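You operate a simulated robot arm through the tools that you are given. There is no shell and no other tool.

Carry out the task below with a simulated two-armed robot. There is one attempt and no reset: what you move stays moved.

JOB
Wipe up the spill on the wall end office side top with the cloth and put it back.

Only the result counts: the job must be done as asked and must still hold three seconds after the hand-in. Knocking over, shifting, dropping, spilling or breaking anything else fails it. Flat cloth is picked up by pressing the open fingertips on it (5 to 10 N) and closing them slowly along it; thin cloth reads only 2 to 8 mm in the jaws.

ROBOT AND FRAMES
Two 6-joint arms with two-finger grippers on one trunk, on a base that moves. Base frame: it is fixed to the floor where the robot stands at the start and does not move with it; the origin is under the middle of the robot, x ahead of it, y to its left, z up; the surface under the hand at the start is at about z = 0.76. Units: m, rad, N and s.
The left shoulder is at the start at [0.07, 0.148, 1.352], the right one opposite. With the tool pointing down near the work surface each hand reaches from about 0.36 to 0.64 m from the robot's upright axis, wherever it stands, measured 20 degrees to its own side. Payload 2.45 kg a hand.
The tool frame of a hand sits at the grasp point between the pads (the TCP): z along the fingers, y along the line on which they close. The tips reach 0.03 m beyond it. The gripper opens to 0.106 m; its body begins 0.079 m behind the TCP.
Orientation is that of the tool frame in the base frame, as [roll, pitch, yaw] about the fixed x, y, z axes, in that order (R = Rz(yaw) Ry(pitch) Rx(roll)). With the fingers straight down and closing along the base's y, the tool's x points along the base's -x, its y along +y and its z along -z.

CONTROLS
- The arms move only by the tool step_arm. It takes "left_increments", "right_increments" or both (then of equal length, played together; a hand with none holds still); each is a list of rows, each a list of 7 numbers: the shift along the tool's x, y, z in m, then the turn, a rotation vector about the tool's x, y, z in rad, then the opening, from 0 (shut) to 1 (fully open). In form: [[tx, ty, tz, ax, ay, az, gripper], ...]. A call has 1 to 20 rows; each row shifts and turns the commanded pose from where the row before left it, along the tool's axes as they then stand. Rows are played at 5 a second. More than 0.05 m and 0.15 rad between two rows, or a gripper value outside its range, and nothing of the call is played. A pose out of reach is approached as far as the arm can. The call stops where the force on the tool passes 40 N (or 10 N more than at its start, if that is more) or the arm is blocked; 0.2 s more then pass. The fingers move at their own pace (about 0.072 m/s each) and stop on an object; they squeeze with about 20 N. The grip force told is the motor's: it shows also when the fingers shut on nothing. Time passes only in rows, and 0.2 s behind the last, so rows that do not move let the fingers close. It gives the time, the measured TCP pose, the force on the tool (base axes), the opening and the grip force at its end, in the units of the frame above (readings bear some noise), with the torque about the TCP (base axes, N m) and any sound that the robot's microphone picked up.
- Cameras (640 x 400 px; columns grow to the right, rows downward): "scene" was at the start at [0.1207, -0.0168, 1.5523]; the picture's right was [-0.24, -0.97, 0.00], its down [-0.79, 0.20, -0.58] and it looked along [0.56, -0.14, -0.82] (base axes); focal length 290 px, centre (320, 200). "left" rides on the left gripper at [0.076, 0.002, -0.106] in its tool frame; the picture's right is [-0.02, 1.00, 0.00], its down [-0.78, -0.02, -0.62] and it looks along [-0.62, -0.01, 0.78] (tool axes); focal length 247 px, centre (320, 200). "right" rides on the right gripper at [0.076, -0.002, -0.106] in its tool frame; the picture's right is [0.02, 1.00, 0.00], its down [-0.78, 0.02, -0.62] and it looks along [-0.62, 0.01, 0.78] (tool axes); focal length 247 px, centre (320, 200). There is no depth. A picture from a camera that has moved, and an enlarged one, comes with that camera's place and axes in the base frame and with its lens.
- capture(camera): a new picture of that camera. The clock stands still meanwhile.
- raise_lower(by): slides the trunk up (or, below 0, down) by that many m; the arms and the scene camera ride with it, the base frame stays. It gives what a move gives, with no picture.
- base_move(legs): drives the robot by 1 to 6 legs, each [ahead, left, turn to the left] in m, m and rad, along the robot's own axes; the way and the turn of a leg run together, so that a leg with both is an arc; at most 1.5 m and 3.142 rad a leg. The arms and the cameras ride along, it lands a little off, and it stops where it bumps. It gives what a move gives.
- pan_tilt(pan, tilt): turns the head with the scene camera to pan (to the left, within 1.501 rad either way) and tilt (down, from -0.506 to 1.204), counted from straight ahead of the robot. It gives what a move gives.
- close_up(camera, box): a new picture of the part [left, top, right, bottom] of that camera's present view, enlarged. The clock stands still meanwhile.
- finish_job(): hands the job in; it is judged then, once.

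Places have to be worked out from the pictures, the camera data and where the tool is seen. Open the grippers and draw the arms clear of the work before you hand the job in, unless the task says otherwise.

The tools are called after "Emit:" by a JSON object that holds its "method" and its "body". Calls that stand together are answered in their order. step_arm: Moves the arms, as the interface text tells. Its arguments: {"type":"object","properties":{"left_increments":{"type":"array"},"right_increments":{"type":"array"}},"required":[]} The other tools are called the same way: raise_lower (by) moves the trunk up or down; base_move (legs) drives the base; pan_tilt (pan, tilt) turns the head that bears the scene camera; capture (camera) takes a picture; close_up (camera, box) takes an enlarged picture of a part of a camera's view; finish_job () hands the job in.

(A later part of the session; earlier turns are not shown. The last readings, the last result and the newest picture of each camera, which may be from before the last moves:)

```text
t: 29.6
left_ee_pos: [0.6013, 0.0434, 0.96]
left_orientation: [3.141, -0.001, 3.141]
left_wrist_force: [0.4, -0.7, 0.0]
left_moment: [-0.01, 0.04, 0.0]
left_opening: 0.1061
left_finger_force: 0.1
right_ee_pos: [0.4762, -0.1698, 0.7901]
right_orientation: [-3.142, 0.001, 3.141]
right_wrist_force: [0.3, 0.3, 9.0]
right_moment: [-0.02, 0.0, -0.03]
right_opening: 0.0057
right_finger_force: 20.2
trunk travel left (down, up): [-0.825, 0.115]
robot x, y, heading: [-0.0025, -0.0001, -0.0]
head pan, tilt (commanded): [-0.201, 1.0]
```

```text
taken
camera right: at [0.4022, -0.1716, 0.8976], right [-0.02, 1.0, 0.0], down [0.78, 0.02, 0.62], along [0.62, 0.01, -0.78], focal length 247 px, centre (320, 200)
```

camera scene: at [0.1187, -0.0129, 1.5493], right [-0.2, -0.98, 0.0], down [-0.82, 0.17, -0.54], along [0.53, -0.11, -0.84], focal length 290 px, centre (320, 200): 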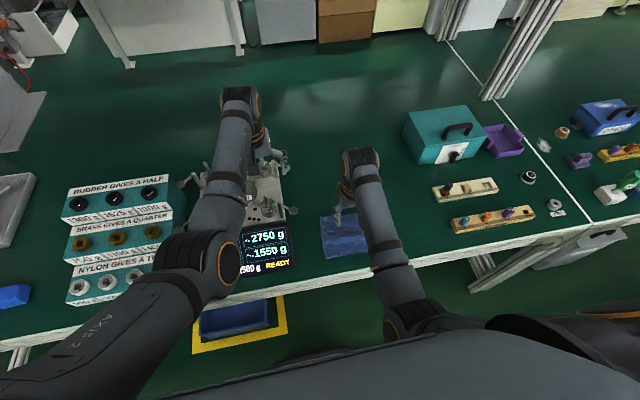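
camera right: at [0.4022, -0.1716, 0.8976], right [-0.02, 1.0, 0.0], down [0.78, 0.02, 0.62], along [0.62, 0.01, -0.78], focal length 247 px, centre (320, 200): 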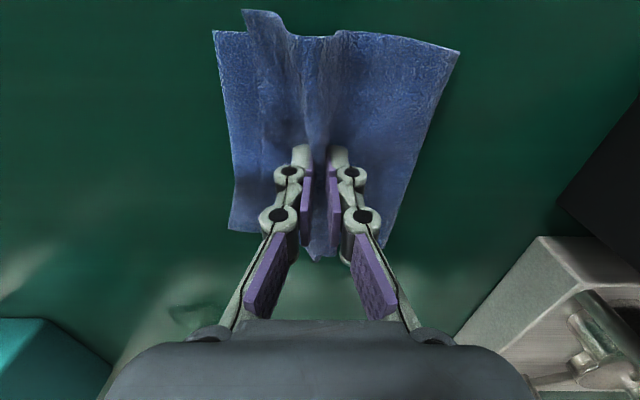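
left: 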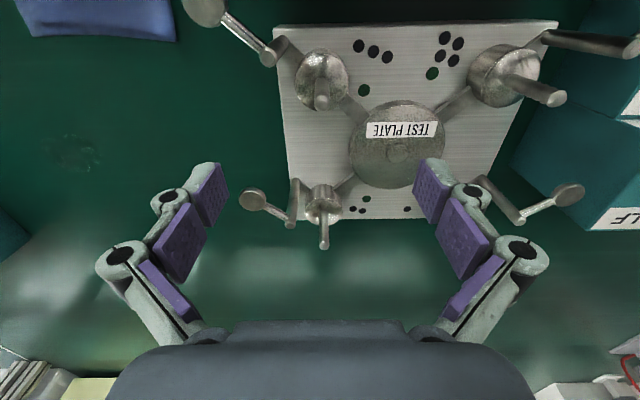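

The jaws read 5.7 mm at 20 N: the fold is held. I lift slowly to check it comes along.

Emit:
{"method": "step_arm", "body": {"right_increments": [[0, 0, -0.005, 0, 0, 0, 0], [0, 0, -0.01, 0, 0, 0, 0], [0, 0, -0.015, 0, 0, 0, 0], [0, 0, -0.02, 0, 0, 0, 0], [0, 0, -0.02, 0, 0, 0, 0], [0, 0, -0.02, 0, 0, 0, 0], [0, 0, 0, 0, 0, 0, 0]]}}

Emit:
{"method": "capture", "body": {"camera": "right"}}

Emit:
{"method": "capture", "body": {"camera": "scene"}}

```text
t: 31.2
left_ee_pos: [0.6013, 0.0436, 0.9596]
left_orientation: [3.141, 0.0, -3.141]
left_wrist_force: [0.2, -0.6, -0.8]
left_moment: [-0.01, 0.0, -0.01]
left_opening: 0.106
left_finger_force: 0.0
right_ee_pos: [0.4767, -0.1694, 0.8809]
right_orientation: [-3.141, 0.001, -3.14]
right_wrist_force: [-0.5, 0.2, -0.1]
right_moment: [0.0, 0.04, 0.0]
right_opening: 0.0055
right_finger_force: 20.3
trunk travel left (down, up): [-0.825, 0.115]
robot x, y, heading: [0.0011, 0.0005, -0.004]
head pan, tilt (commanded): [-0.201, 1.0]
```

```text
taken
camera right: at [0.4012, -0.1704, 0.9873], right [-0.02, 1.0, 0.0], down [0.78, 0.02, 0.62], along [0.62, 0.01, -0.78], focal length 247 px, centre (320, 200)
```

right: 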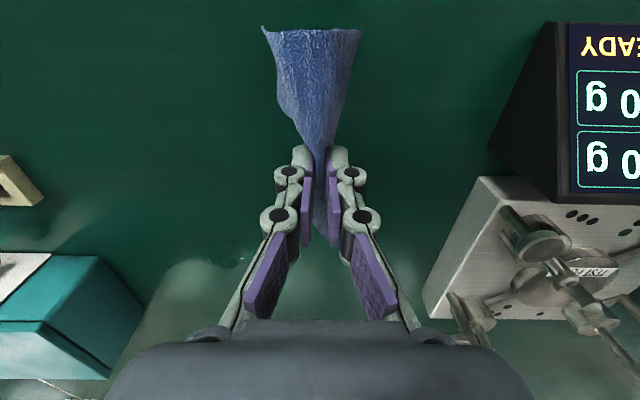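

```text
taken
camera scene: at [0.1192, -0.0131, 1.5493], right [-0.2, -0.98, 0.0], down [-0.82, 0.17, -0.54], along [0.53, -0.11, -0.84], focal length 290 px, centre (320, 200)
```

scene: 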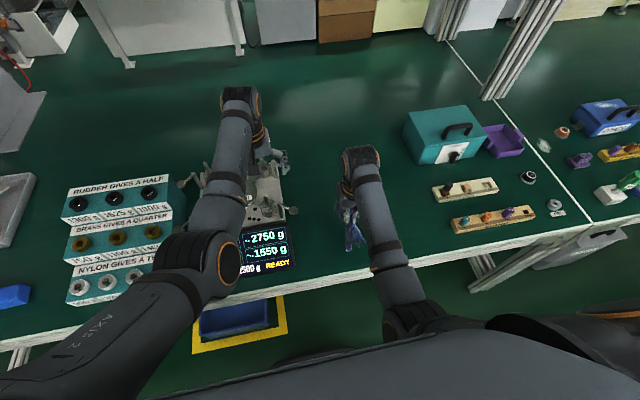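

The cloth hangs securely in the right jaws. Wrist views showed no part of my base at x ≥ 0.27 on the floor, and the floor tray begins near x 0.42, so driving 0.13 ahead and 0.08 right is clear. I raise the hand a bit first, then drive.

Emit:
{"method": "step_arm", "body": {"right_increments": [[0, 0, -0.02, 0, 0, 0, 0], [0, 0, -0.02, 0, 0, 0, 0], [0, 0, 0, 0, 0, 0, 0]]}}

Emit:
{"method": "base_move", "body": {"legs": [[0, -0.08, 0]]}}

Emit:
{"method": "capture", "body": {"camera": "scene"}}

```text
t: 32.0
left_ee_pos: [0.602, 0.0433, 0.9597]
left_orientation: [3.141, -0.001, 3.141]
left_wrist_force: [0.2, 0.3, 0.2]
left_moment: [-0.01, 0.03, 0.03]
left_opening: 0.1061
left_finger_force: 0.0
right_ee_pos: [0.4755, -0.1676, 0.9184]
right_orientation: [-3.141, 0.001, 3.141]
right_wrist_force: [0.3, 0.9, -0.1]
right_moment: [0.04, -0.02, 0.0]
right_opening: 0.0055
right_finger_force: 20.0
trunk travel left (down, up): [-0.825, 0.115]
robot x, y, heading: [-0.0036, -0.0042, -0.0]
head pan, tilt (commanded): [-0.201, 1.0]
```

```text
t: 33.0
left_ee_pos: [0.6022, -0.0338, 0.9596]
left_orientation: [-3.139, 0.001, -3.139]
left_wrist_force: [0.3, 0.9, -0.3]
left_moment: [0.0, -0.04, -0.02]
left_opening: 0.1062
left_finger_force: 0.1
right_ee_pos: [0.4759, -0.2466, 0.9201]
right_orientation: [-3.14, 0.0, -3.139]
right_wrist_force: [-0.5, 0.3, -0.6]
right_moment: [-0.02, 0.03, 0.0]
right_opening: 0.0055
right_finger_force: 19.9
trunk travel left (down, up): [-0.825, 0.115]
robot x, y, heading: [0.0021, -0.083, 0.005]
head pan, tilt (commanded): [-0.201, 1.0]
```

```text
taken
camera scene: at [0.1191, -0.0908, 1.5493], right [-0.2, -0.98, 0.0], down [-0.83, 0.16, -0.54], along [0.53, -0.11, -0.84], focal length 290 px, centre (320, 200)
```

scene: 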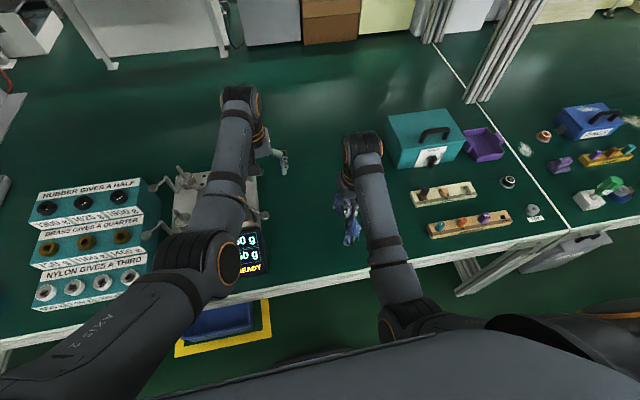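

Lateral move went fine. Now I drive ahead 0.13 m in two smaller legs.

Emit:
{"method": "base_move", "body": {"legs": [[0.065, 0, 0], [0.065, 0, 0]]}}

Emit:
{"method": "capture", "body": {"camera": "scene"}}

Emit:
{"method": "capture", "body": {"camera": "right"}}

Emit:
{"method": "capture", "body": {"camera": "left"}}

```text
t: 34.6
left_ee_pos: [0.7259, -0.0375, 0.9621]
left_orientation: [-3.142, 0.003, 3.14]
left_wrist_force: [-0.4, 0.1, 0.3]
left_moment: [0.01, -0.06, 0.01]
left_opening: 0.1061
left_finger_force: 0.0
right_ee_pos: [0.5998, -0.2482, 0.9215]
right_orientation: [3.141, 0.003, -3.142]
right_wrist_force: [0.2, 0.4, -0.5]
right_moment: [0.01, -0.06, 0.0]
right_opening: 0.0053
right_finger_force: 19.9
trunk travel left (down, up): [-0.825, 0.115]
robot x, y, heading: [0.1254, -0.0783, -0.003]
head pan, tilt (commanded): [-0.201, 1.0]
```

```text
taken
camera scene: at [0.2405, -0.0932, 1.5499], right [-0.2, -0.98, 0.0], down [-0.82, 0.17, -0.54], along [0.53, -0.11, -0.84], focal length 290 px, centre (320, 200)
```

scene: 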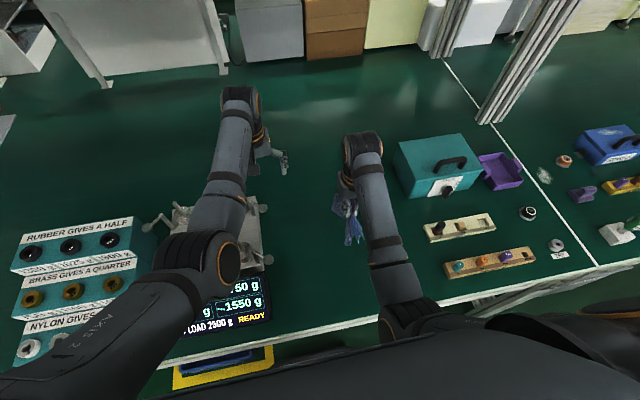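

```text
taken
camera right: at [0.5241, -0.2492, 1.0281], right [-0.02, 1.0, 0.0], down [0.78, 0.02, 0.62], along [0.62, 0.01, -0.78], focal length 247 px, centre (320, 200)
```

right: 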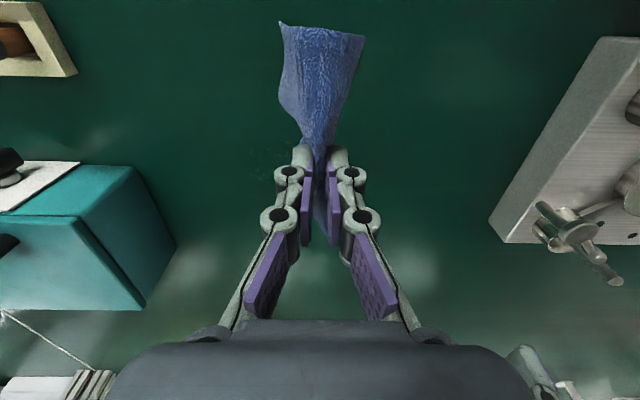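

```text
taken
camera left: at [0.6501, -0.0344, 1.0688], right [0.02, 1.0, 0.0], down [0.78, -0.02, 0.62], along [0.62, -0.01, -0.78], focal length 247 px, centre (320, 200)
```

left: 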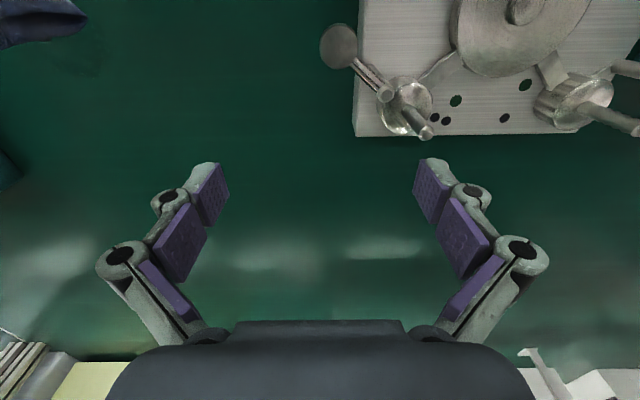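

Robot is now at (0.125, -0.078). I zoom the wrist view to pin down the spill's outline precisely.

Emit:
{"method": "close_up", "body": {"camera": "right", "box": [180, 100, 340, 220]}}

Emit:
{"method": "close_up", "body": {"camera": "left", "box": [0, 0, 200, 140]}}

Emit:
{"method": "close_up", "body": {"camera": "scene", "box": [260, 120, 440, 250]}}

```text
3.33 times, centred on (260, 160) of right
camera zoom: at [0.5241, -0.2492, 1.0281], right [-0.02, 1.0, 0.0], down [0.78, 0.02, 0.62], along [0.62, 0.01, -0.78], focal length 823 px, centre (520, 333)
```

zoom: 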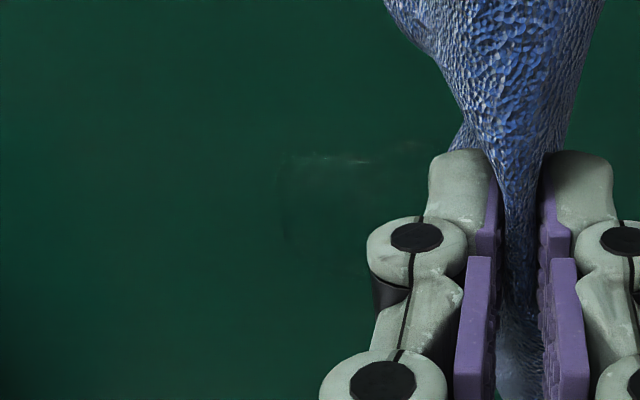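

```text
2.86 times, centred on (100, 70) of left
camera zoom: at [0.6501, -0.0344, 1.0688], right [0.02, 1.0, 0.0], down [0.78, -0.02, 0.62], along [0.62, -0.01, -0.78], focal length 706 px, centre (949, 571)
```

zoom: 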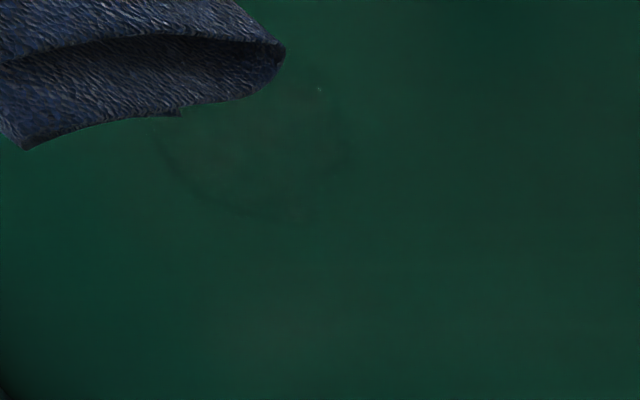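

```text
3.08 times, centred on (350, 185) of scene
camera zoom: at [0.2405, -0.0932, 1.5499], right [-0.2, -0.98, 0.0], down [-0.82, 0.17, -0.54], along [0.53, -0.11, -0.84], focal length 891 px, centre (228, 246)
```

zoom: 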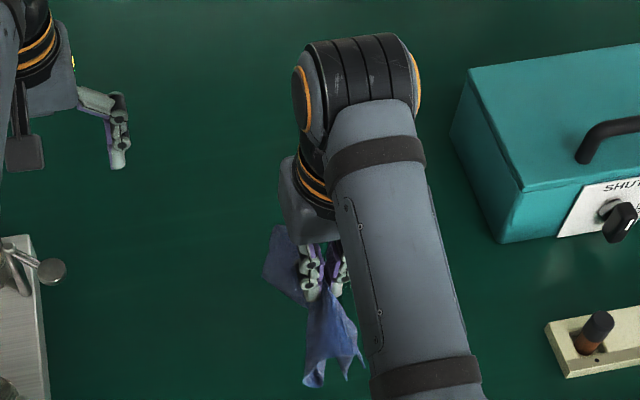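

The puddle's outline comes to about x 0.652–0.714, y -0.336 to -0.26, centre (0.683, -0.298). I move the hand above it and partly down, and watch how the cloth hangs.

Emit:
{"method": "step_arm", "body": {"right_increments": [[-0.02, -0.012, 0.0, 0, 0, 0, 0], [-0.02, -0.012, 0.0, 0, 0, 0, 0], [-0.02, -0.013, 0.0, 0, 0, 0, 0], [-0.023, -0.013, 0.0, 0, 0, 0, 0], [0, 0, 0.02, 0, 0, 0, 0], [0, 0, 0.02, 0, 0, 0, 0], [0, 0, 0, 0, 0, 0, 0]]}}

Emit:
{"method": "capture", "body": {"camera": "right"}}

Emit:
{"method": "capture", "body": {"camera": "scene"}}

Emit:
{"method": "capture", "body": {"camera": "left"}}

```text
t: 36.2
left_ee_pos: [0.7296, -0.0377, 0.9604]
left_orientation: [3.141, 0.0, 3.142]
left_wrist_force: [-0.2, -0.7, 0.1]
left_moment: [0.0, -0.06, -0.02]
left_opening: 0.1058
left_finger_force: 0.0
right_ee_pos: [0.6851, -0.3001, 0.8784]
right_orientation: [-3.141, 0.0, -3.141]
right_wrist_force: [0.3, 0.6, 0.4]
right_moment: [-0.01, -0.02, -0.01]
right_opening: 0.0052
right_finger_force: 19.9
trunk travel left (down, up): [-0.825, 0.115]
robot x, y, heading: [0.1291, -0.0786, 0.001]
head pan, tilt (commanded): [-0.201, 1.0]
```

```text
taken
camera right: at [0.61, -0.3006, 0.9865], right [-0.02, 1.0, 0.0], down [0.78, 0.02, 0.62], along [0.62, 0.01, -0.78], focal length 247 px, centre (320, 200)
```

right: 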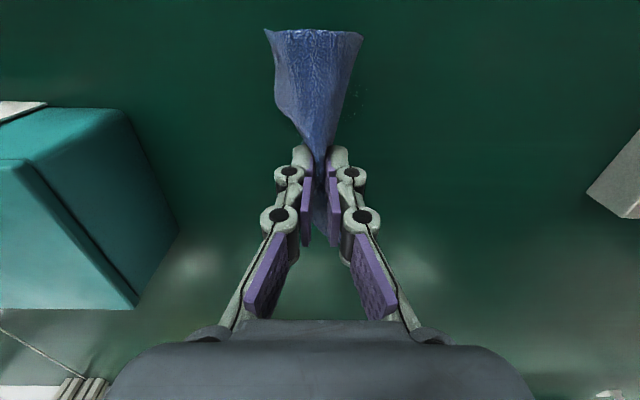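

```text
taken
camera scene: at [0.2468, -0.0938, 1.5493], right [-0.2, -0.98, 0.0], down [-0.82, 0.17, -0.54], along [0.53, -0.11, -0.84], focal length 290 px, centre (320, 200)
```

scene: 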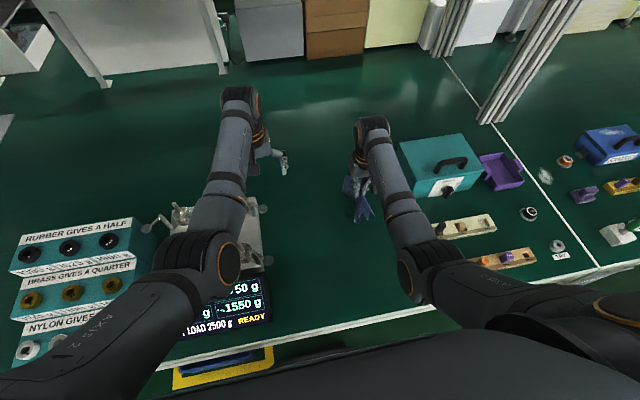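

```text
taken
camera left: at [0.6542, -0.0348, 1.0664], right [0.02, 1.0, 0.0], down [0.78, -0.02, 0.62], along [0.62, -0.01, -0.78], focal length 247 px, centre (320, 200)
```

left: 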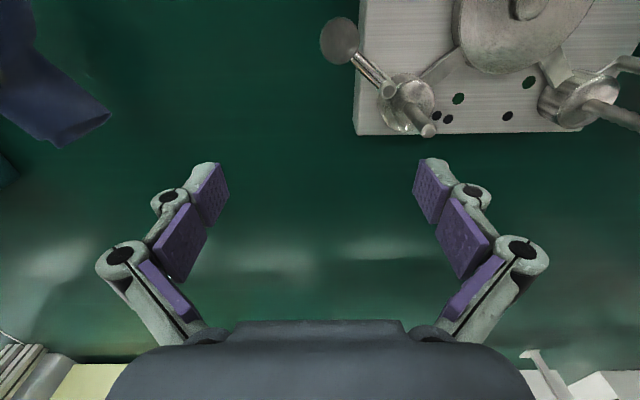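

The hand is over the spill centre. I lower slowly so the hanging skirts settle around the tips, then creep to contact.

Emit:
{"method": "step_arm", "body": {"right_increments": [[0, 0, 0.012, 0, 0, 0, 0], [0, 0, 0.012, 0, 0, 0, 0], [0, 0, 0.012, 0, 0, 0, 0], [0, 0, 0.012, 0, 0, 0, 0], [0, 0, 0.01, 0, 0, 0, 0], [0, 0, 0.01, 0, 0, 0, 0], [0, 0, 0.008, 0, 0, 0, 0], [0, 0, 0, 0, 0, 0, 0]]}}

Emit:
{"method": "capture", "body": {"camera": "right"}}

Emit:
{"method": "capture", "body": {"camera": "left"}}

```text
t: 38.0
left_ee_pos: [0.7292, -0.0363, 0.9606]
left_orientation: [-3.141, 0.0, 3.141]
left_wrist_force: [0.5, 0.5, -0.2]
left_moment: [0.04, -0.03, 0.02]
left_opening: 0.1059
left_finger_force: 0.0
right_ee_pos: [0.6851, -0.2967, 0.8039]
right_orientation: [-3.141, 0.0, -3.14]
right_wrist_force: [0.5, -0.3, 1.4]
right_moment: [0.0, -0.01, -0.03]
right_opening: 0.0053
right_finger_force: 19.8
trunk travel left (down, up): [-0.825, 0.115]
robot x, y, heading: [0.1288, -0.0807, 0.003]
head pan, tilt (commanded): [-0.201, 1.0]
```

```text
taken
camera right: at [0.6108, -0.299, 0.9107], right [-0.02, 1.0, 0.0], down [0.78, 0.02, 0.62], along [0.62, 0.01, -0.78], focal length 247 px, centre (320, 200)
```

right: 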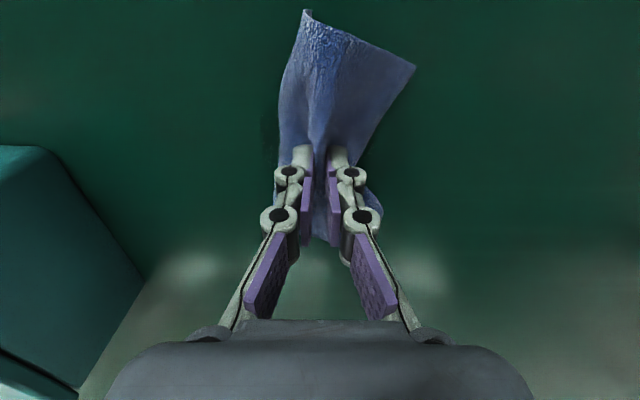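

```text
taken
camera left: at [0.6544, -0.0346, 1.0663], right [0.02, 1.0, 0.0], down [0.78, -0.02, 0.62], along [0.62, -0.01, -0.78], focal length 247 px, centre (320, 200)
```

left: 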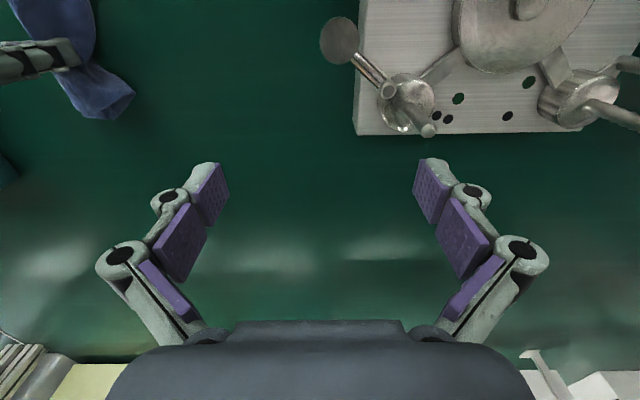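

The skirt is folding outward on the surface, about 1.4 N so far. I creep down to contact.

Emit:
{"method": "step_arm", "body": {"right_increments": [[0, 0, 0.003, 0, 0, 0, 0], [0, 0, 0.003, 0, 0, 0, 0], [0, 0, 0.002, 0, 0, 0, 0], [0, 0, 0, 0, 0, 0, 0]]}}

```text
t: 39.0
left_ee_pos: [0.7302, -0.0374, 0.9601]
left_orientation: [3.141, 0.001, -3.141]
left_wrist_force: [-0.1, 1.1, -0.1]
left_moment: [0.02, 0.02, 0.02]
left_opening: 0.1058
left_finger_force: 0.1
right_ee_pos: [0.6854, -0.2991, 0.7957]
right_orientation: [-3.141, -0.002, -3.141]
right_wrist_force: [-0.1, -0.8, 2.8]
right_moment: [-0.02, -0.01, -0.01]
right_opening: 0.0055
right_finger_force: 20.3
trunk travel left (down, up): [-0.825, 0.115]
robot x, y, heading: [0.1291, -0.0824, 0.003]
head pan, tilt (commanded): [-0.201, 1.0]
```

Emit:
{"method": "step_arm", "body": {"right_increments": [[0, 0, 0.0015, 0, 0, 0, 0], [0, 0, 0.0015, 0, 0, 0, 0], [0, 0, 0, 0, 0, 0, 0]]}}

```text
t: 39.8
left_ee_pos: [0.7293, -0.0387, 0.9614]
left_orientation: [-3.14, -0.002, 3.14]
left_wrist_force: [-0.4, 0.5, -0.2]
left_moment: [-0.02, -0.03, 0.02]
left_opening: 0.1058
left_finger_force: 0.1
right_ee_pos: [0.6857, -0.2983, 0.7935]
right_orientation: [-3.14, 0.002, -3.14]
right_wrist_force: [0.4, -0.2, 7.9]
right_moment: [-0.03, -0.02, 0.0]
right_opening: 0.0052
right_finger_force: 20.3
trunk travel left (down, up): [-0.825, 0.115]
robot x, y, heading: [0.129, -0.0807, 0.004]
head pan, tilt (commanded): [-0.201, 1.0]
```

Pressing 7.9 N with the cloth under the tips. I start wiping: first stroke to the right edge of the spill (y ≈ -0.345) and watch the forces.

Emit:
{"method": "step_arm", "body": {"right_increments": [[0, -0.012, 0, 0, 0, 0, 0], [0, -0.012, 0, 0, 0, 0, 0], [0, -0.012, 0, 0, 0, 0, 0], [0, -0.012, 0, 0, 0, 0, 0]]}}

Emit:
{"method": "capture", "body": {"camera": "right"}}

```text
t: 40.8
left_ee_pos: [0.7285, -0.0346, 0.9616]
left_orientation: [-3.141, 0.001, 3.141]
left_wrist_force: [-0.2, -0.6, -0.4]
left_moment: [0.04, 0.02, -0.01]
left_opening: 0.1061
left_finger_force: 0.0
right_ee_pos: [0.6865, -0.3459, 0.7932]
right_orientation: [3.141, 0.004, -3.141]
right_wrist_force: [-0.3, 5.2, 15.2]
right_moment: [0.14, -0.03, 0.01]
right_opening: 0.0058
right_finger_force: 20.2
trunk travel left (down, up): [-0.825, 0.115]
robot x, y, heading: [0.1289, -0.0824, 0.004]
head pan, tilt (commanded): [-0.201, 1.0]
```

```text
taken
camera right: at [0.6109, -0.3468, 0.8998], right [-0.02, 1.0, 0.0], down [0.78, 0.02, 0.62], along [0.62, 0.01, -0.78], focal length 247 px, centre (320, 200)
```

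right: 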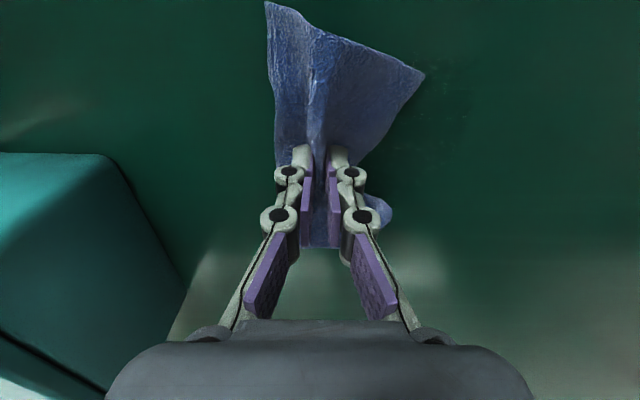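

The cloth drags along well (15 N down, 5 N friction). I look closely at what remains visible of the patch.

Emit:
{"method": "close_up", "body": {"camera": "right", "box": [340, 20, 560, 180]}}

Emit:
{"method": "close_up", "body": {"camera": "left", "box": [0, 0, 200, 140]}}

```text
2.50 times, centred on (450, 100) of right
camera zoom: at [0.6109, -0.3468, 0.8998], right [-0.02, 1.0, 0.0], down [0.78, 0.02, 0.62], along [0.62, 0.01, -0.78], focal length 617 px, centre (-5, 450)
```

zoom: 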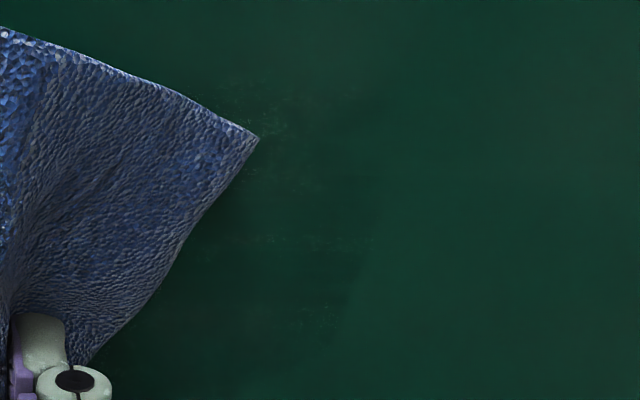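

```text
2.86 times, centred on (100, 70) of left
camera zoom: at [0.6527, -0.0333, 1.0673], right [0.02, 1.0, 0.0], down [0.78, -0.02, 0.62], along [0.62, -0.01, -0.78], focal length 706 px, centre (949, 571)
```

zoom: 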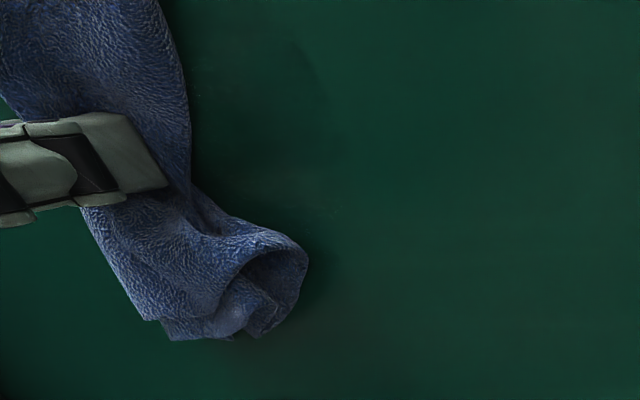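

A faint remainder shows left of the cloth. I ease off half a millimetre and sweep in lanes: forward to x ≈ 0.72, then left across to y ≈ -0.25.

Emit:
{"method": "step_arm", "body": {"right_increments": [[0, 0, -0.0005, 0, 0, 0, 0], [-0.011, 0, 0, 0, 0, 0, 0], [-0.011, 0, 0, 0, 0, 0, 0], [-0.012, 0, 0, 0, 0, 0, 0], [0, 0.012, 0, 0, 0, 0, 0], [0, 0.012, 0, 0, 0, 0, 0], [0, 0.012, 0, 0, 0, 0, 0], [0, 0.012, 0, 0, 0, 0, 0], [0, 0.012, 0, 0, 0, 0, 0], [0, 0.012, 0, 0, 0, 0, 0], [0, 0.012, 0, 0, 0, 0, 0], [0, 0.012, 0, 0, 0, 0, 0]]}}

Emit:
{"method": "capture", "body": {"camera": "right"}}

```text
t: 43.4
left_ee_pos: [0.7302, -0.0373, 0.9596]
left_orientation: [3.14, -0.002, 3.141]
left_wrist_force: [0.2, 0.1, 0.0]
left_moment: [-0.02, 0.05, 0.01]
left_opening: 0.1059
left_finger_force: 0.0
right_ee_pos: [0.7157, -0.2494, 0.7946]
right_orientation: [3.141, 0.0, 3.141]
right_wrist_force: [-0.9, -1.8, 1.8]
right_moment: [-0.05, -0.01, 0.02]
right_opening: 0.0056
right_finger_force: 20.2
right hand out of reach, approached as far as the arm can: row 4
trunk travel left (down, up): [-0.825, 0.115]
robot x, y, heading: [0.1263, -0.0792, 0.002]
head pan, tilt (commanded): [-0.201, 1.0]
```

```text
taken
camera right: at [0.6405, -0.2503, 0.902], right [-0.02, 1.0, 0.0], down [0.78, 0.02, 0.62], along [0.62, 0.01, -0.78], focal length 247 px, centre (320, 200)
```

right: 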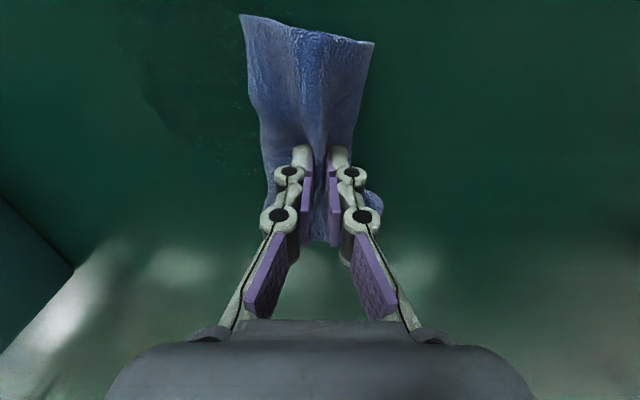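

Emit:
{"method": "close_up", "body": {"camera": "right", "box": [80, 0, 320, 170]}}

Emit:
{"method": "close_up", "body": {"camera": "left", "box": [0, 0, 200, 140]}}

```text
2.35 times, centred on (200, 85) of right
camera zoom: at [0.6405, -0.2503, 0.902], right [-0.02, 1.0, 0.0], down [0.78, 0.02, 0.62], along [0.62, 0.01, -0.78], focal length 581 px, centre (602, 471)
```

zoom: 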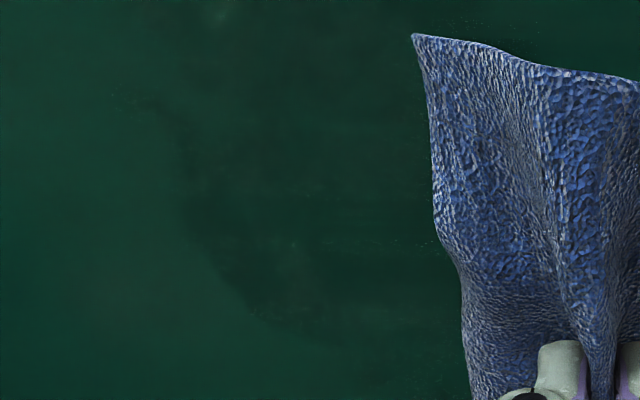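

```text
2.86 times, centred on (100, 70) of left
camera zoom: at [0.6543, -0.0343, 1.0664], right [0.02, 1.0, 0.0], down [0.78, -0.02, 0.62], along [0.62, -0.01, -0.78], focal length 706 px, centre (949, 571)
```

zoom: 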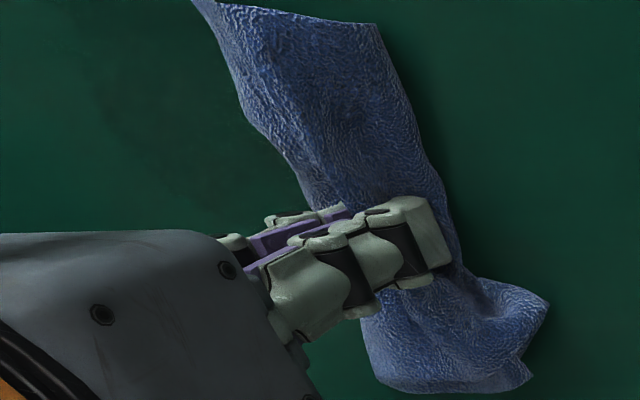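

A dark disc of about 4 cm radius around (0.683, -0.302) is still faintly visible, and the press had fallen to 2 N. I press down 1.5 mm more and sweep back right along the far lane x ≈ 0.712.

Emit:
{"method": "step_arm", "body": {"right_increments": [[0, 0, 0.0015, 0, 0, 0, 0], [0, -0.012, 0, 0, 0, 0, 0], [0, -0.012, 0, 0, 0, 0, 0], [0, -0.012, 0, 0, 0, 0, 0], [0, -0.012, 0, 0, 0, 0, 0]]}}

```text
t: 44.6
left_ee_pos: [0.7305, -0.0369, 0.9599]
left_orientation: [3.141, 0.0, -3.141]
left_wrist_force: [0.4, -0.4, -1.2]
left_moment: [0.02, 0.0, 0.04]
left_opening: 0.1061
left_finger_force: 0.1
right_ee_pos: [0.716, -0.2983, 0.7937]
right_orientation: [-3.14, 0.0, -3.14]
right_wrist_force: [-0.5, 1.9, 4.8]
right_moment: [0.09, 0.0, -0.01]
right_opening: 0.0054
right_finger_force: 19.2
trunk travel left (down, up): [-0.825, 0.115]
robot x, y, heading: [0.129, -0.081, 0.001]
head pan, tilt (commanded): [-0.201, 1.0]
```

Press is 4.8 N; I add 0.7 mm and finish this lane to y ≈ -0.345, then step to x ≈ 0.70 and return.

Emit:
{"method": "step_arm", "body": {"right_increments": [[0, 0, 0.0007, 0, 0, 0, 0], [0, -0.012, 0, 0, 0, 0, 0], [0, -0.012, 0, 0, 0, 0, 0], [0, -0.012, 0, 0, 0, 0, 0], [0, -0.012, 0, 0, 0, 0, 0], [0.013, 0, 0, 0, 0, 0, 0], [0, 0.012, 0, 0, 0, 0, 0], [0, 0.012, 0, 0, 0, 0, 0], [0, 0.012, 0, 0, 0, 0, 0], [0, 0.012, 0, 0, 0, 0, 0]]}}

Emit:
{"method": "capture", "body": {"camera": "right"}}

```text
t: 46.8
left_ee_pos: [0.7287, -0.0366, 0.959]
left_orientation: [3.141, 0.001, -3.14]
left_wrist_force: [-0.4, -0.2, -0.3]
left_moment: [0.0, 0.02, 0.01]
left_opening: 0.1061
left_finger_force: 0.1
right_ee_pos: [0.7032, -0.2965, 0.7925]
right_orientation: [3.141, -0.002, 3.139]
right_wrist_force: [-0.2, -1.4, 3.7]
right_moment: [-0.09, -0.01, -0.02]
right_opening: 0.0051
right_finger_force: 19.3
trunk travel left (down, up): [-0.825, 0.115]
robot x, y, heading: [0.1293, -0.0854, -0.001]
head pan, tilt (commanded): [-0.201, 1.0]
```

```text
taken
camera right: at [0.6283, -0.2977, 0.9004], right [-0.02, 1.0, 0.0], down [0.78, 0.02, 0.62], along [0.62, 0.01, -0.78], focal length 247 px, centre (320, 200)
```

right: 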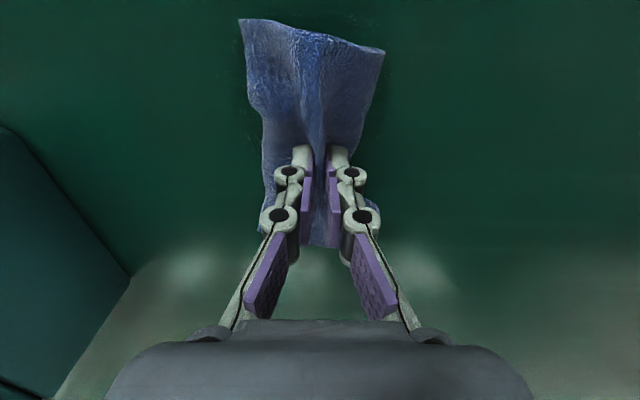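

Force is 3.7 N; I press 1 mm more and continue the lanes: finish to y ≈ -0.25, back along x ≈ 0.69, then start the x ≈ 0.675 lane.

Emit:
{"method": "step_arm", "body": {"right_increments": [[0, 0, 0.001, 0, 0, 0, 0], [0, 0.012, 0, 0, 0, 0, 0], [0, 0.012, 0, 0, 0, 0, 0], [0, 0.012, 0, 0, 0, 0, 0], [0, 0.012, 0, 0, 0, 0, 0], [0.014, 0, 0, 0, 0, 0, 0], [0, -0.012, 0, 0, 0, 0, 0], [0, -0.012, 0, 0, 0, 0, 0], [0, -0.012, 0, 0, 0, 0, 0], [0, -0.012, 0, 0, 0, 0, 0], [0, -0.012, 0, 0, 0, 0, 0], [0, -0.012, 0, 0, 0, 0, 0], [0, -0.012, 0, 0, 0, 0, 0], [0, -0.012, 0, 0, 0, 0, 0], [0.014, 0, 0, 0, 0, 0, 0], [0, 0.012, 0, 0, 0, 0, 0], [0, 0.012, 0, 0, 0, 0, 0], [0, 0.012, 0, 0, 0, 0, 0], [0, 0.012, 0, 0, 0, 0, 0]]}}

Emit:
{"method": "capture", "body": {"camera": "right"}}

```text
t: 50.8
left_ee_pos: [0.7292, -0.0362, 0.9612]
left_orientation: [-3.141, 0.001, 3.141]
left_wrist_force: [-0.5, -0.2, 0.5]
left_moment: [0.01, -0.01, 0.03]
left_opening: 0.1059
left_finger_force: 0.1
right_ee_pos: [0.6736, -0.299, 0.7935]
right_orientation: [3.141, 0.001, 3.141]
right_wrist_force: [-1.0, -3.8, 10.2]
right_moment: [-0.16, 0.02, -0.01]
right_opening: 0.0053
right_finger_force: 20.0
trunk travel left (down, up): [-0.825, 0.115]
robot x, y, heading: [0.1292, -0.0809, 0.0]
head pan, tilt (commanded): [-0.201, 1.0]
```

```text
taken
camera right: at [0.5985, -0.2987, 0.8999], right [-0.02, 1.0, 0.0], down [0.78, 0.02, 0.62], along [0.62, 0.01, -0.78], focal length 247 px, centre (320, 200)
```

right: 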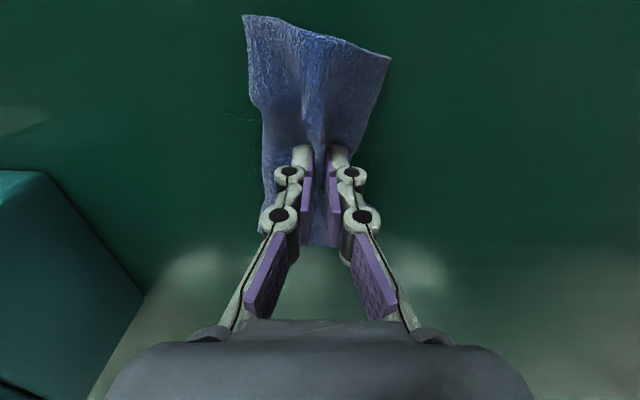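

Good: 10 N press with friction on the tip. I continue with the remaining lanes (x ≈ 0.675, 0.66, 0.645).

Emit:
{"method": "step_arm", "body": {"right_increments": [[0, 0.012, 0, 0, 0, 0, 0], [0, 0.012, 0, 0, 0, 0, 0], [0, 0.012, 0, 0, 0, 0, 0], [0, 0.012, 0, 0, 0, 0, 0], [0.014, 0, 0, 0, 0, 0, 0], [0, -0.012, 0, 0, 0, 0, 0], [0, -0.012, 0, 0, 0, 0, 0], [0, -0.012, 0, 0, 0, 0, 0], [0, -0.012, 0, 0, 0, 0, 0], [0, -0.012, 0, 0, 0, 0, 0], [0, -0.012, 0, 0, 0, 0, 0], [0, -0.012, 0, 0, 0, 0, 0], [0, -0.012, 0, 0, 0, 0, 0], [0.014, 0, 0, 0, 0, 0, 0], [0, 0.012, 0, 0, 0, 0, 0], [0, 0.012, 0, 0, 0, 0, 0], [0, 0.012, 0, 0, 0, 0, 0], [0, 0.012, 0, 0, 0, 0, 0]]}}

Emit:
{"method": "capture", "body": {"camera": "right"}}

```text
t: 54.6
left_ee_pos: [0.7296, -0.0365, 0.9601]
left_orientation: [-3.141, -0.001, -3.141]
left_wrist_force: [1.0, 0.1, 0.3]
left_moment: [-0.02, 0.0, 0.0]
left_opening: 0.106
left_finger_force: 0.1
right_ee_pos: [0.6454, -0.2977, 0.7928]
right_orientation: [3.141, 0.0, -3.141]
right_wrist_force: [-0.3, -0.9, 3.2]
right_moment: [-0.04, -0.02, -0.01]
right_opening: 0.0052
right_finger_force: 19.7
trunk travel left (down, up): [-0.825, 0.115]
robot x, y, heading: [0.1252, -0.0791, 0.005]
head pan, tilt (commanded): [-0.201, 1.0]
```

```text
taken
camera right: at [0.5708, -0.2983, 0.9007], right [-0.02, 1.0, 0.0], down [0.78, 0.02, 0.62], along [0.62, 0.01, -0.78], focal length 247 px, centre (320, 200)
```

right: 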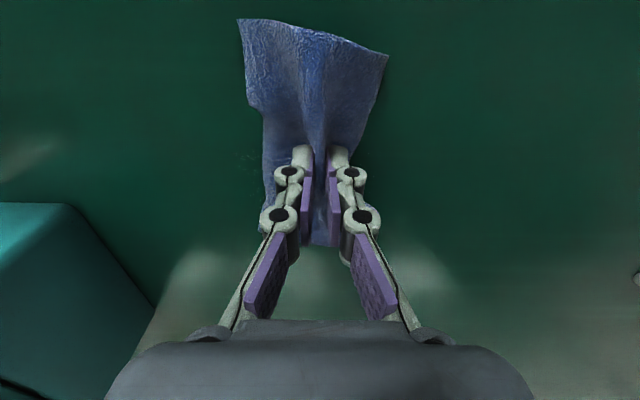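

Lane x ≈ 0.645 half done. I finish it leftward, then lift 5 cm to inspect the wiped area.

Emit:
{"method": "step_arm", "body": {"right_increments": [[0, 0, 0.0005, 0, 0, 0, 0], [0, 0.012, 0, 0, 0, 0, 0], [0, 0.012, 0, 0, 0, 0, 0], [0, 0.012, 0, 0, 0, 0, 0], [0, 0.012, 0, 0, 0, 0, 0], [0, 0, -0.02, 0, 0, 0, 0], [0, 0, -0.03, 0, 0, 0, 0], [0, 0.03, -0.03, 0, 0, 0, 0], [0, 0.03, -0.02, 0, 0, 0, 0], [0, 0, 0, 0, 0, 0, 0]]}}

Emit:
{"method": "capture", "body": {"camera": "right"}}

Emit:
{"method": "close_up", "body": {"camera": "right", "box": [80, 80, 320, 240]}}

Emit:
{"method": "close_up", "body": {"camera": "left", "box": [0, 0, 200, 140]}}

Emit:
{"method": "capture", "body": {"camera": "scene"}}

```text
t: 57.0
left_ee_pos: [0.7299, -0.0365, 0.9596]
left_orientation: [-3.14, 0.001, -3.141]
left_wrist_force: [1.4, 0.0, 0.1]
left_moment: [0.02, 0.03, -0.01]
left_opening: 0.1063
left_finger_force: 0.0
right_ee_pos: [0.6485, -0.2301, 0.8863]
right_orientation: [-3.076, 0.0, 3.118]
right_wrist_force: [0.1, 0.3, -0.4]
right_moment: [-0.01, 0.0, -0.03]
right_opening: 0.0054
right_finger_force: 20.0
trunk travel left (down, up): [-0.825, 0.115]
robot x, y, heading: [0.1273, -0.0761, -0.002]
head pan, tilt (commanded): [-0.201, 1.0]
stopped in row 10 (right hand): the arm was blocked; the commanded pose is now the measured one
```

```text
taken
camera right: at [0.5737, -0.2223, 0.993], right [0.0, 1.0, -0.07], down [0.79, 0.04, 0.62], along [0.62, -0.05, -0.78], focal length 247 px, centre (320, 200)
```

right: 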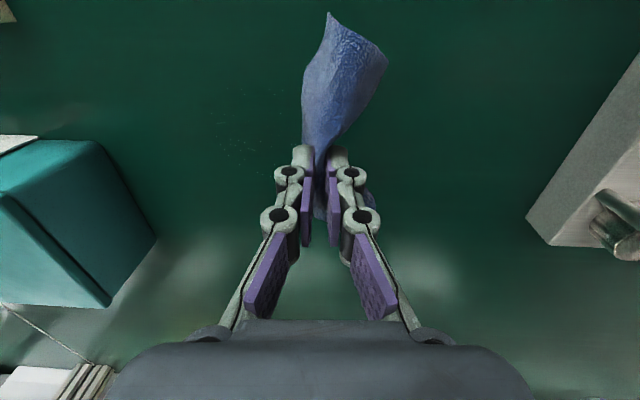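

```text
2.50 times, centred on (200, 160) of right
camera zoom: at [0.5737, -0.2223, 0.993], right [0.0, 1.0, -0.07], down [0.79, 0.04, 0.62], along [0.62, -0.05, -0.78], focal length 617 px, centre (620, 300)
```

zoom: 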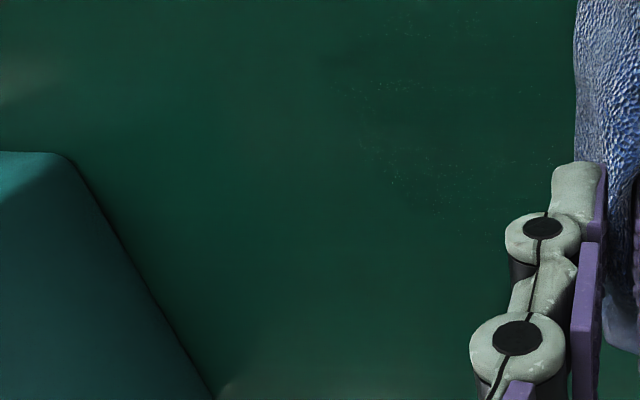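

```text
2.86 times, centred on (100, 70) of left
camera zoom: at [0.6545, -0.0341, 1.0662], right [0.02, 1.0, 0.0], down [0.78, -0.02, 0.62], along [0.62, -0.01, -0.78], focal length 706 px, centre (949, 571)
```

zoom: 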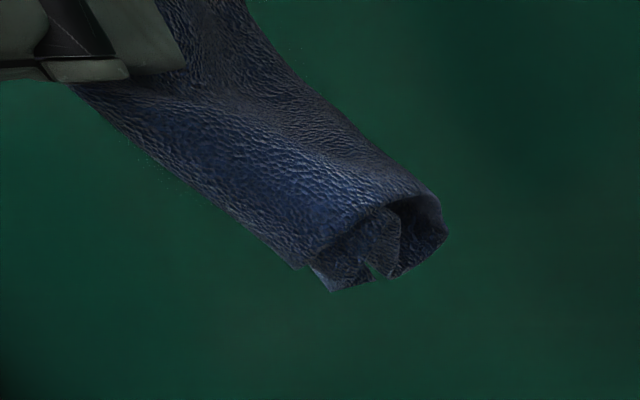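

```text
taken
camera scene: at [0.2471, -0.0926, 1.5493], right [-0.2, -0.98, 0.0], down [-0.82, 0.17, -0.54], along [0.53, -0.11, -0.84], focal length 290 px, centre (320, 200)
```

scene: 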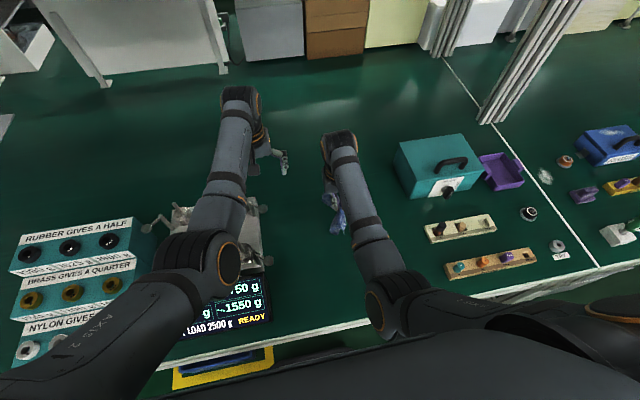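

The arms seem to have touched (hand tilted slightly and stopped), so I back the right hand off to the right and restore its level orientation. Faint specks remain in the spill area, so more wiping is needed; I look closer after backing off.

Emit:
{"method": "step_arm", "body": {"right_increments": [[0, -0.015, 0, -0.03, 0, -0.012, 0], [0, -0.005, 0, -0.0356, 0, -0.0116, 0], [0, 0, 0, 0, 0, 0, 0]]}}

Emit:
{"method": "close_up", "body": {"camera": "right", "box": [160, 40, 320, 160]}}

Emit:
{"method": "capture", "body": {"camera": "left"}}

```text
t: 57.8
left_ee_pos: [0.7299, -0.0359, 0.9603]
left_orientation: [-3.141, 0.0, 3.141]
left_wrist_force: [-1.1, 0.4, -0.6]
left_moment: [0.01, 0.02, 0.0]
left_opening: 0.1061
left_finger_force: 0.2
right_ee_pos: [0.648, -0.2483, 0.8862]
right_orientation: [3.137, -0.002, -3.141]
right_wrist_force: [0.1, -0.5, -0.2]
right_moment: [-0.01, 0.03, -0.02]
right_opening: 0.0051
right_finger_force: 19.9
trunk travel left (down, up): [-0.825, 0.115]
robot x, y, heading: [0.1256, -0.0849, 0.003]
head pan, tilt (commanded): [-0.201, 1.0]
```

```text
3.33 times, centred on (240, 100) of right
camera zoom: at [0.5724, -0.2501, 0.9943], right [-0.02, 1.0, 0.0], down [0.79, 0.01, 0.62], along [0.62, 0.02, -0.79], focal length 823 px, centre (587, 533)
```

zoom: 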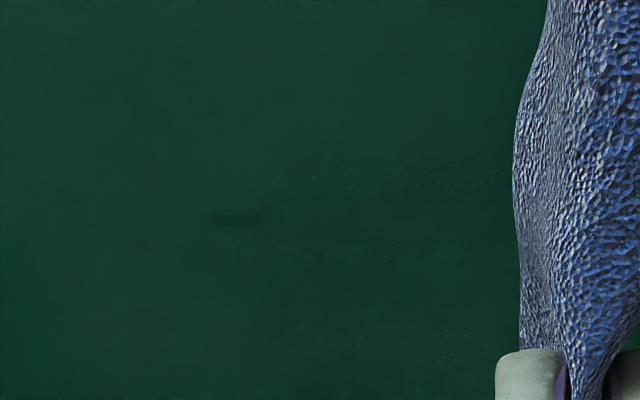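

```text
taken
camera left: at [0.6545, -0.0346, 1.0663], right [0.02, 1.0, 0.0], down [0.78, -0.02, 0.62], along [0.62, -0.01, -0.78], focal length 247 px, centre (320, 200)
```

left: 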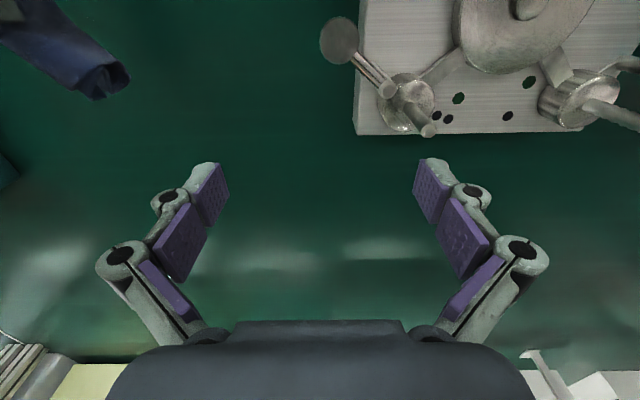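

Most of the dark disc is gone; one small dark remnant is left at about (0.6465, -0.343) plus faint specks. I go down again at (0.634, -0.26) for a second, wider pass.

Emit:
{"method": "step_arm", "body": {"right_increments": [[0.007, -0.006, 0.02, 0, 0, 0, 0], [0.007, -0.006, 0.02, 0, 0, 0, 0], [0, 0, 0.02, 0, 0, 0, 0], [0, 0, 0.015, 0, 0, 0, 0], [0, 0, 0.01, 0, 0, 0, 0], [0, 0, 0.005, 0, 0, 0, 0], [0, 0, 0.002, 0, 0, 0, 0], [0, 0, 0, 0, 0, 0, 0]]}}

```text
t: 59.6
left_ee_pos: [0.7296, -0.037, 0.9595]
left_orientation: [-3.141, 0.001, 3.141]
left_wrist_force: [-1.3, -0.1, 0.3]
left_moment: [0.03, -0.02, -0.02]
left_opening: 0.1059
left_finger_force: 0.0
right_ee_pos: [0.6341, -0.2599, 0.7939]
right_orientation: [3.137, -0.003, 3.141]
right_wrist_force: [-0.4, 0.0, 3.8]
right_moment: [0.01, -0.01, 0.01]
right_opening: 0.0053
right_finger_force: 20.3
trunk travel left (down, up): [-0.825, 0.115]
robot x, y, heading: [0.1265, -0.0798, -0.002]
head pan, tilt (commanded): [-0.201, 1.0]
```

Contact at 3.8 N. I press ~1.5 mm more and sweep the x ≈ 0.634 lane to y ≈ -0.355, then back along x ≈ 0.647.

Emit:
{"method": "step_arm", "body": {"right_increments": [[0, 0, 0.0015, 0, 0, 0, 0], [0, -0.012, 0, 0, 0, 0, 0], [0, -0.012, 0, 0, 0, 0, 0], [0, -0.012, 0, 0, 0, 0, 0], [0, -0.012, 0, 0, 0, 0, 0], [0, -0.012, 0, 0, 0, 0, 0], [0, -0.012, 0, 0, 0, 0, 0], [0, -0.012, 0, 0, 0, 0, 0], [0, -0.012, 0, 0, 0, 0, 0]]}}

```text
t: 61.6
left_ee_pos: [0.7303, -0.0371, 0.9603]
left_orientation: [-3.14, 0.0, -3.141]
left_wrist_force: [0.0, 0.3, 0.1]
left_moment: [-0.01, -0.02, 0.01]
left_opening: 0.1058
left_finger_force: 0.1
right_ee_pos: [0.6314, -0.3564, 0.7938]
right_orientation: [3.138, -0.003, -3.141]
right_wrist_force: [-0.3, 1.3, 3.3]
right_moment: [0.04, 0.02, -0.01]
right_opening: 0.0054
right_finger_force: 20.1
trunk travel left (down, up): [-0.825, 0.115]
robot x, y, heading: [0.129, -0.0849, -0.0]
head pan, tilt (commanded): [-0.201, 1.0]
```

Force only 3.3 N; I press 1.2 mm more, step to x ≈ 0.645 and sweep left over the remnant.

Emit:
{"method": "step_arm", "body": {"right_increments": [[0, 0, 0.0012, 0, 0, 0, 0], [-0.013, 0, 0, 0, 0, 0, 0], [0, 0.012, 0, 0, 0, 0, 0], [0, 0.012, 0, 0, 0, 0, 0], [0, 0.012, 0, 0, 0, 0, 0], [0, 0.012, 0, 0, 0, 0, 0], [0, 0.012, 0, 0, 0, 0, 0], [0, 0.012, 0, 0, 0, 0, 0], [0, 0.012, 0, 0, 0, 0, 0], [0, 0.012, 0, 0, 0, 0, 0]]}}

```text
t: 63.8
left_ee_pos: [0.7282, -0.0379, 0.9596]
left_orientation: [3.141, 0.002, -3.141]
left_wrist_force: [-0.7, 0.4, 0.3]
left_moment: [-0.02, 0.02, -0.01]
left_opening: 0.106
left_finger_force: 0.1
right_ee_pos: [0.6446, -0.2602, 0.7932]
right_orientation: [3.139, -0.002, -3.141]
right_wrist_force: [0.7, -4.7, 14.1]
right_moment: [-0.19, -0.02, -0.04]
right_opening: 0.0054
right_finger_force: 20.0
trunk travel left (down, up): [-0.825, 0.115]
robot x, y, heading: [0.1279, -0.0809, 0.003]
head pan, tilt (commanded): [-0.201, 1.0]
```

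14 N now, a good firm press. I continue: x ≈ 0.658 lane to the right, x ≈ 0.671 lane back to the left.

Emit:
{"method": "step_arm", "body": {"right_increments": [[-0.013, 0, 0, 0, 0, 0, 0], [0, -0.012, 0, 0, 0, 0, 0], [0, -0.012, 0, 0, 0, 0, 0], [0, -0.012, 0, 0, 0, 0, 0], [0, -0.012, 0, 0, 0, 0, 0], [0, -0.012, 0, 0, 0, 0, 0], [0, -0.012, 0, 0, 0, 0, 0], [0, -0.012, 0, 0, 0, 0, 0], [0, -0.012, 0, 0, 0, 0, 0], [-0.013, 0, 0, 0, 0, 0, 0], [0, 0.012, 0, 0, 0, 0, 0], [0, 0.012, 0, 0, 0, 0, 0], [0, 0.012, 0, 0, 0, 0, 0], [0, 0.012, 0, 0, 0, 0, 0], [0, 0.012, 0, 0, 0, 0, 0], [0, 0.012, 0, 0, 0, 0, 0], [0, 0.012, 0, 0, 0, 0, 0], [0, 0.012, 0, 0, 0, 0, 0]]}}

Emit:
{"method": "capture", "body": {"camera": "right"}}

```text
t: 67.6
left_ee_pos: [0.7277, -0.0364, 0.9616]
left_orientation: [-3.141, 0.004, 3.141]
left_wrist_force: [-0.1, -0.6, -0.7]
left_moment: [0.02, -0.02, 0.02]
left_opening: 0.1061
left_finger_force: 0.1
right_ee_pos: [0.6705, -0.2601, 0.7938]
right_orientation: [3.138, -0.002, 3.141]
right_wrist_force: [-1.6, -6.3, 18.9]
right_moment: [-0.23, 0.0, 0.0]
right_opening: 0.0055
right_finger_force: 20.0
trunk travel left (down, up): [-0.825, 0.115]
robot x, y, heading: [0.1272, -0.0843, -0.0]
head pan, tilt (commanded): [-0.201, 1.0]
```

```text
taken
camera right: at [0.595, -0.2616, 0.8999], right [-0.02, 1.0, 0.0], down [0.78, 0.01, 0.62], along [0.62, 0.02, -0.78], focal length 247 px, centre (320, 200)
```

right: 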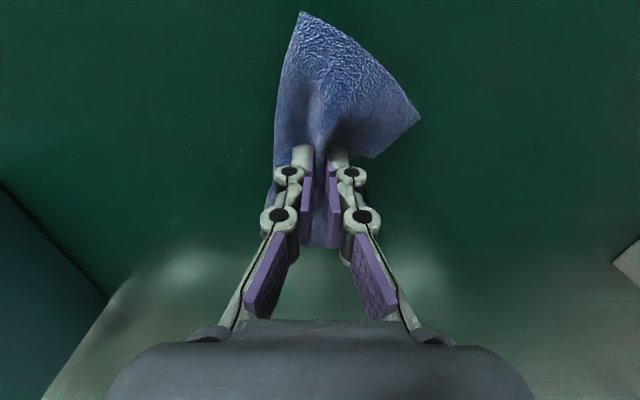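

Force is 19 N, a bit high; I ease 0.6 mm and do lanes x ≈ 0.684 and 0.697.

Emit:
{"method": "step_arm", "body": {"right_increments": [[-0.013, 0, -0.0006, 0, 0, 0, 0], [0, -0.012, 0, 0, 0, 0, 0], [0, -0.012, 0, 0, 0, 0, 0], [0, -0.012, 0, 0, 0, 0, 0], [0, -0.012, 0, 0, 0, 0, 0], [0, -0.012, 0, 0, 0, 0, 0], [0, -0.012, 0, 0, 0, 0, 0], [0, -0.012, 0, 0, 0, 0, 0], [0, -0.012, 0, 0, 0, 0, 0], [-0.013, 0, 0, 0, 0, 0, 0], [0, 0.012, 0, 0, 0, 0, 0], [0, 0.012, 0, 0, 0, 0, 0], [0, 0.012, 0, 0, 0, 0, 0], [0, 0.012, 0, 0, 0, 0, 0], [0, 0.012, 0, 0, 0, 0, 0], [0, 0.012, 0, 0, 0, 0, 0], [0, 0.012, 0, 0, 0, 0, 0], [0, 0.012, 0, 0, 0, 0, 0]]}}

Emit:
{"method": "close_up", "body": {"camera": "right", "box": [80, 0, 320, 160]}}

```text
t: 71.4
left_ee_pos: [0.7289, -0.037, 0.961]
left_orientation: [-3.14, 0.002, -3.141]
left_wrist_force: [-0.2, 0.2, -0.8]
left_moment: [0.0, 0.02, -0.03]
left_opening: 0.1059
left_finger_force: 0.0
right_ee_pos: [0.6981, -0.2589, 0.7927]
right_orientation: [3.138, 0.0, -3.14]
right_wrist_force: [0.0, -5.0, 13.8]
right_moment: [-0.2, -0.02, -0.04]
right_opening: 0.0054
right_finger_force: 19.6
trunk travel left (down, up): [-0.825, 0.115]
robot x, y, heading: [0.1294, -0.08, -0.002]
head pan, tilt (commanded): [-0.201, 1.0]
```

```text
2.50 times, centred on (200, 80) of right
camera zoom: at [0.6228, -0.2604, 0.9], right [-0.02, 1.0, 0.0], down [0.78, 0.01, 0.62], along [0.62, 0.02, -0.78], focal length 617 px, centre (620, 500)
```

zoom: 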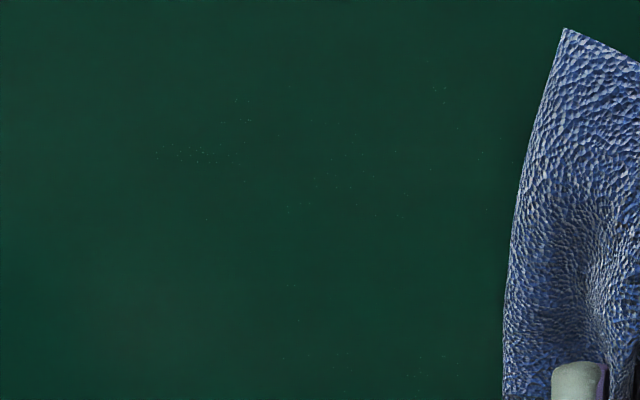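

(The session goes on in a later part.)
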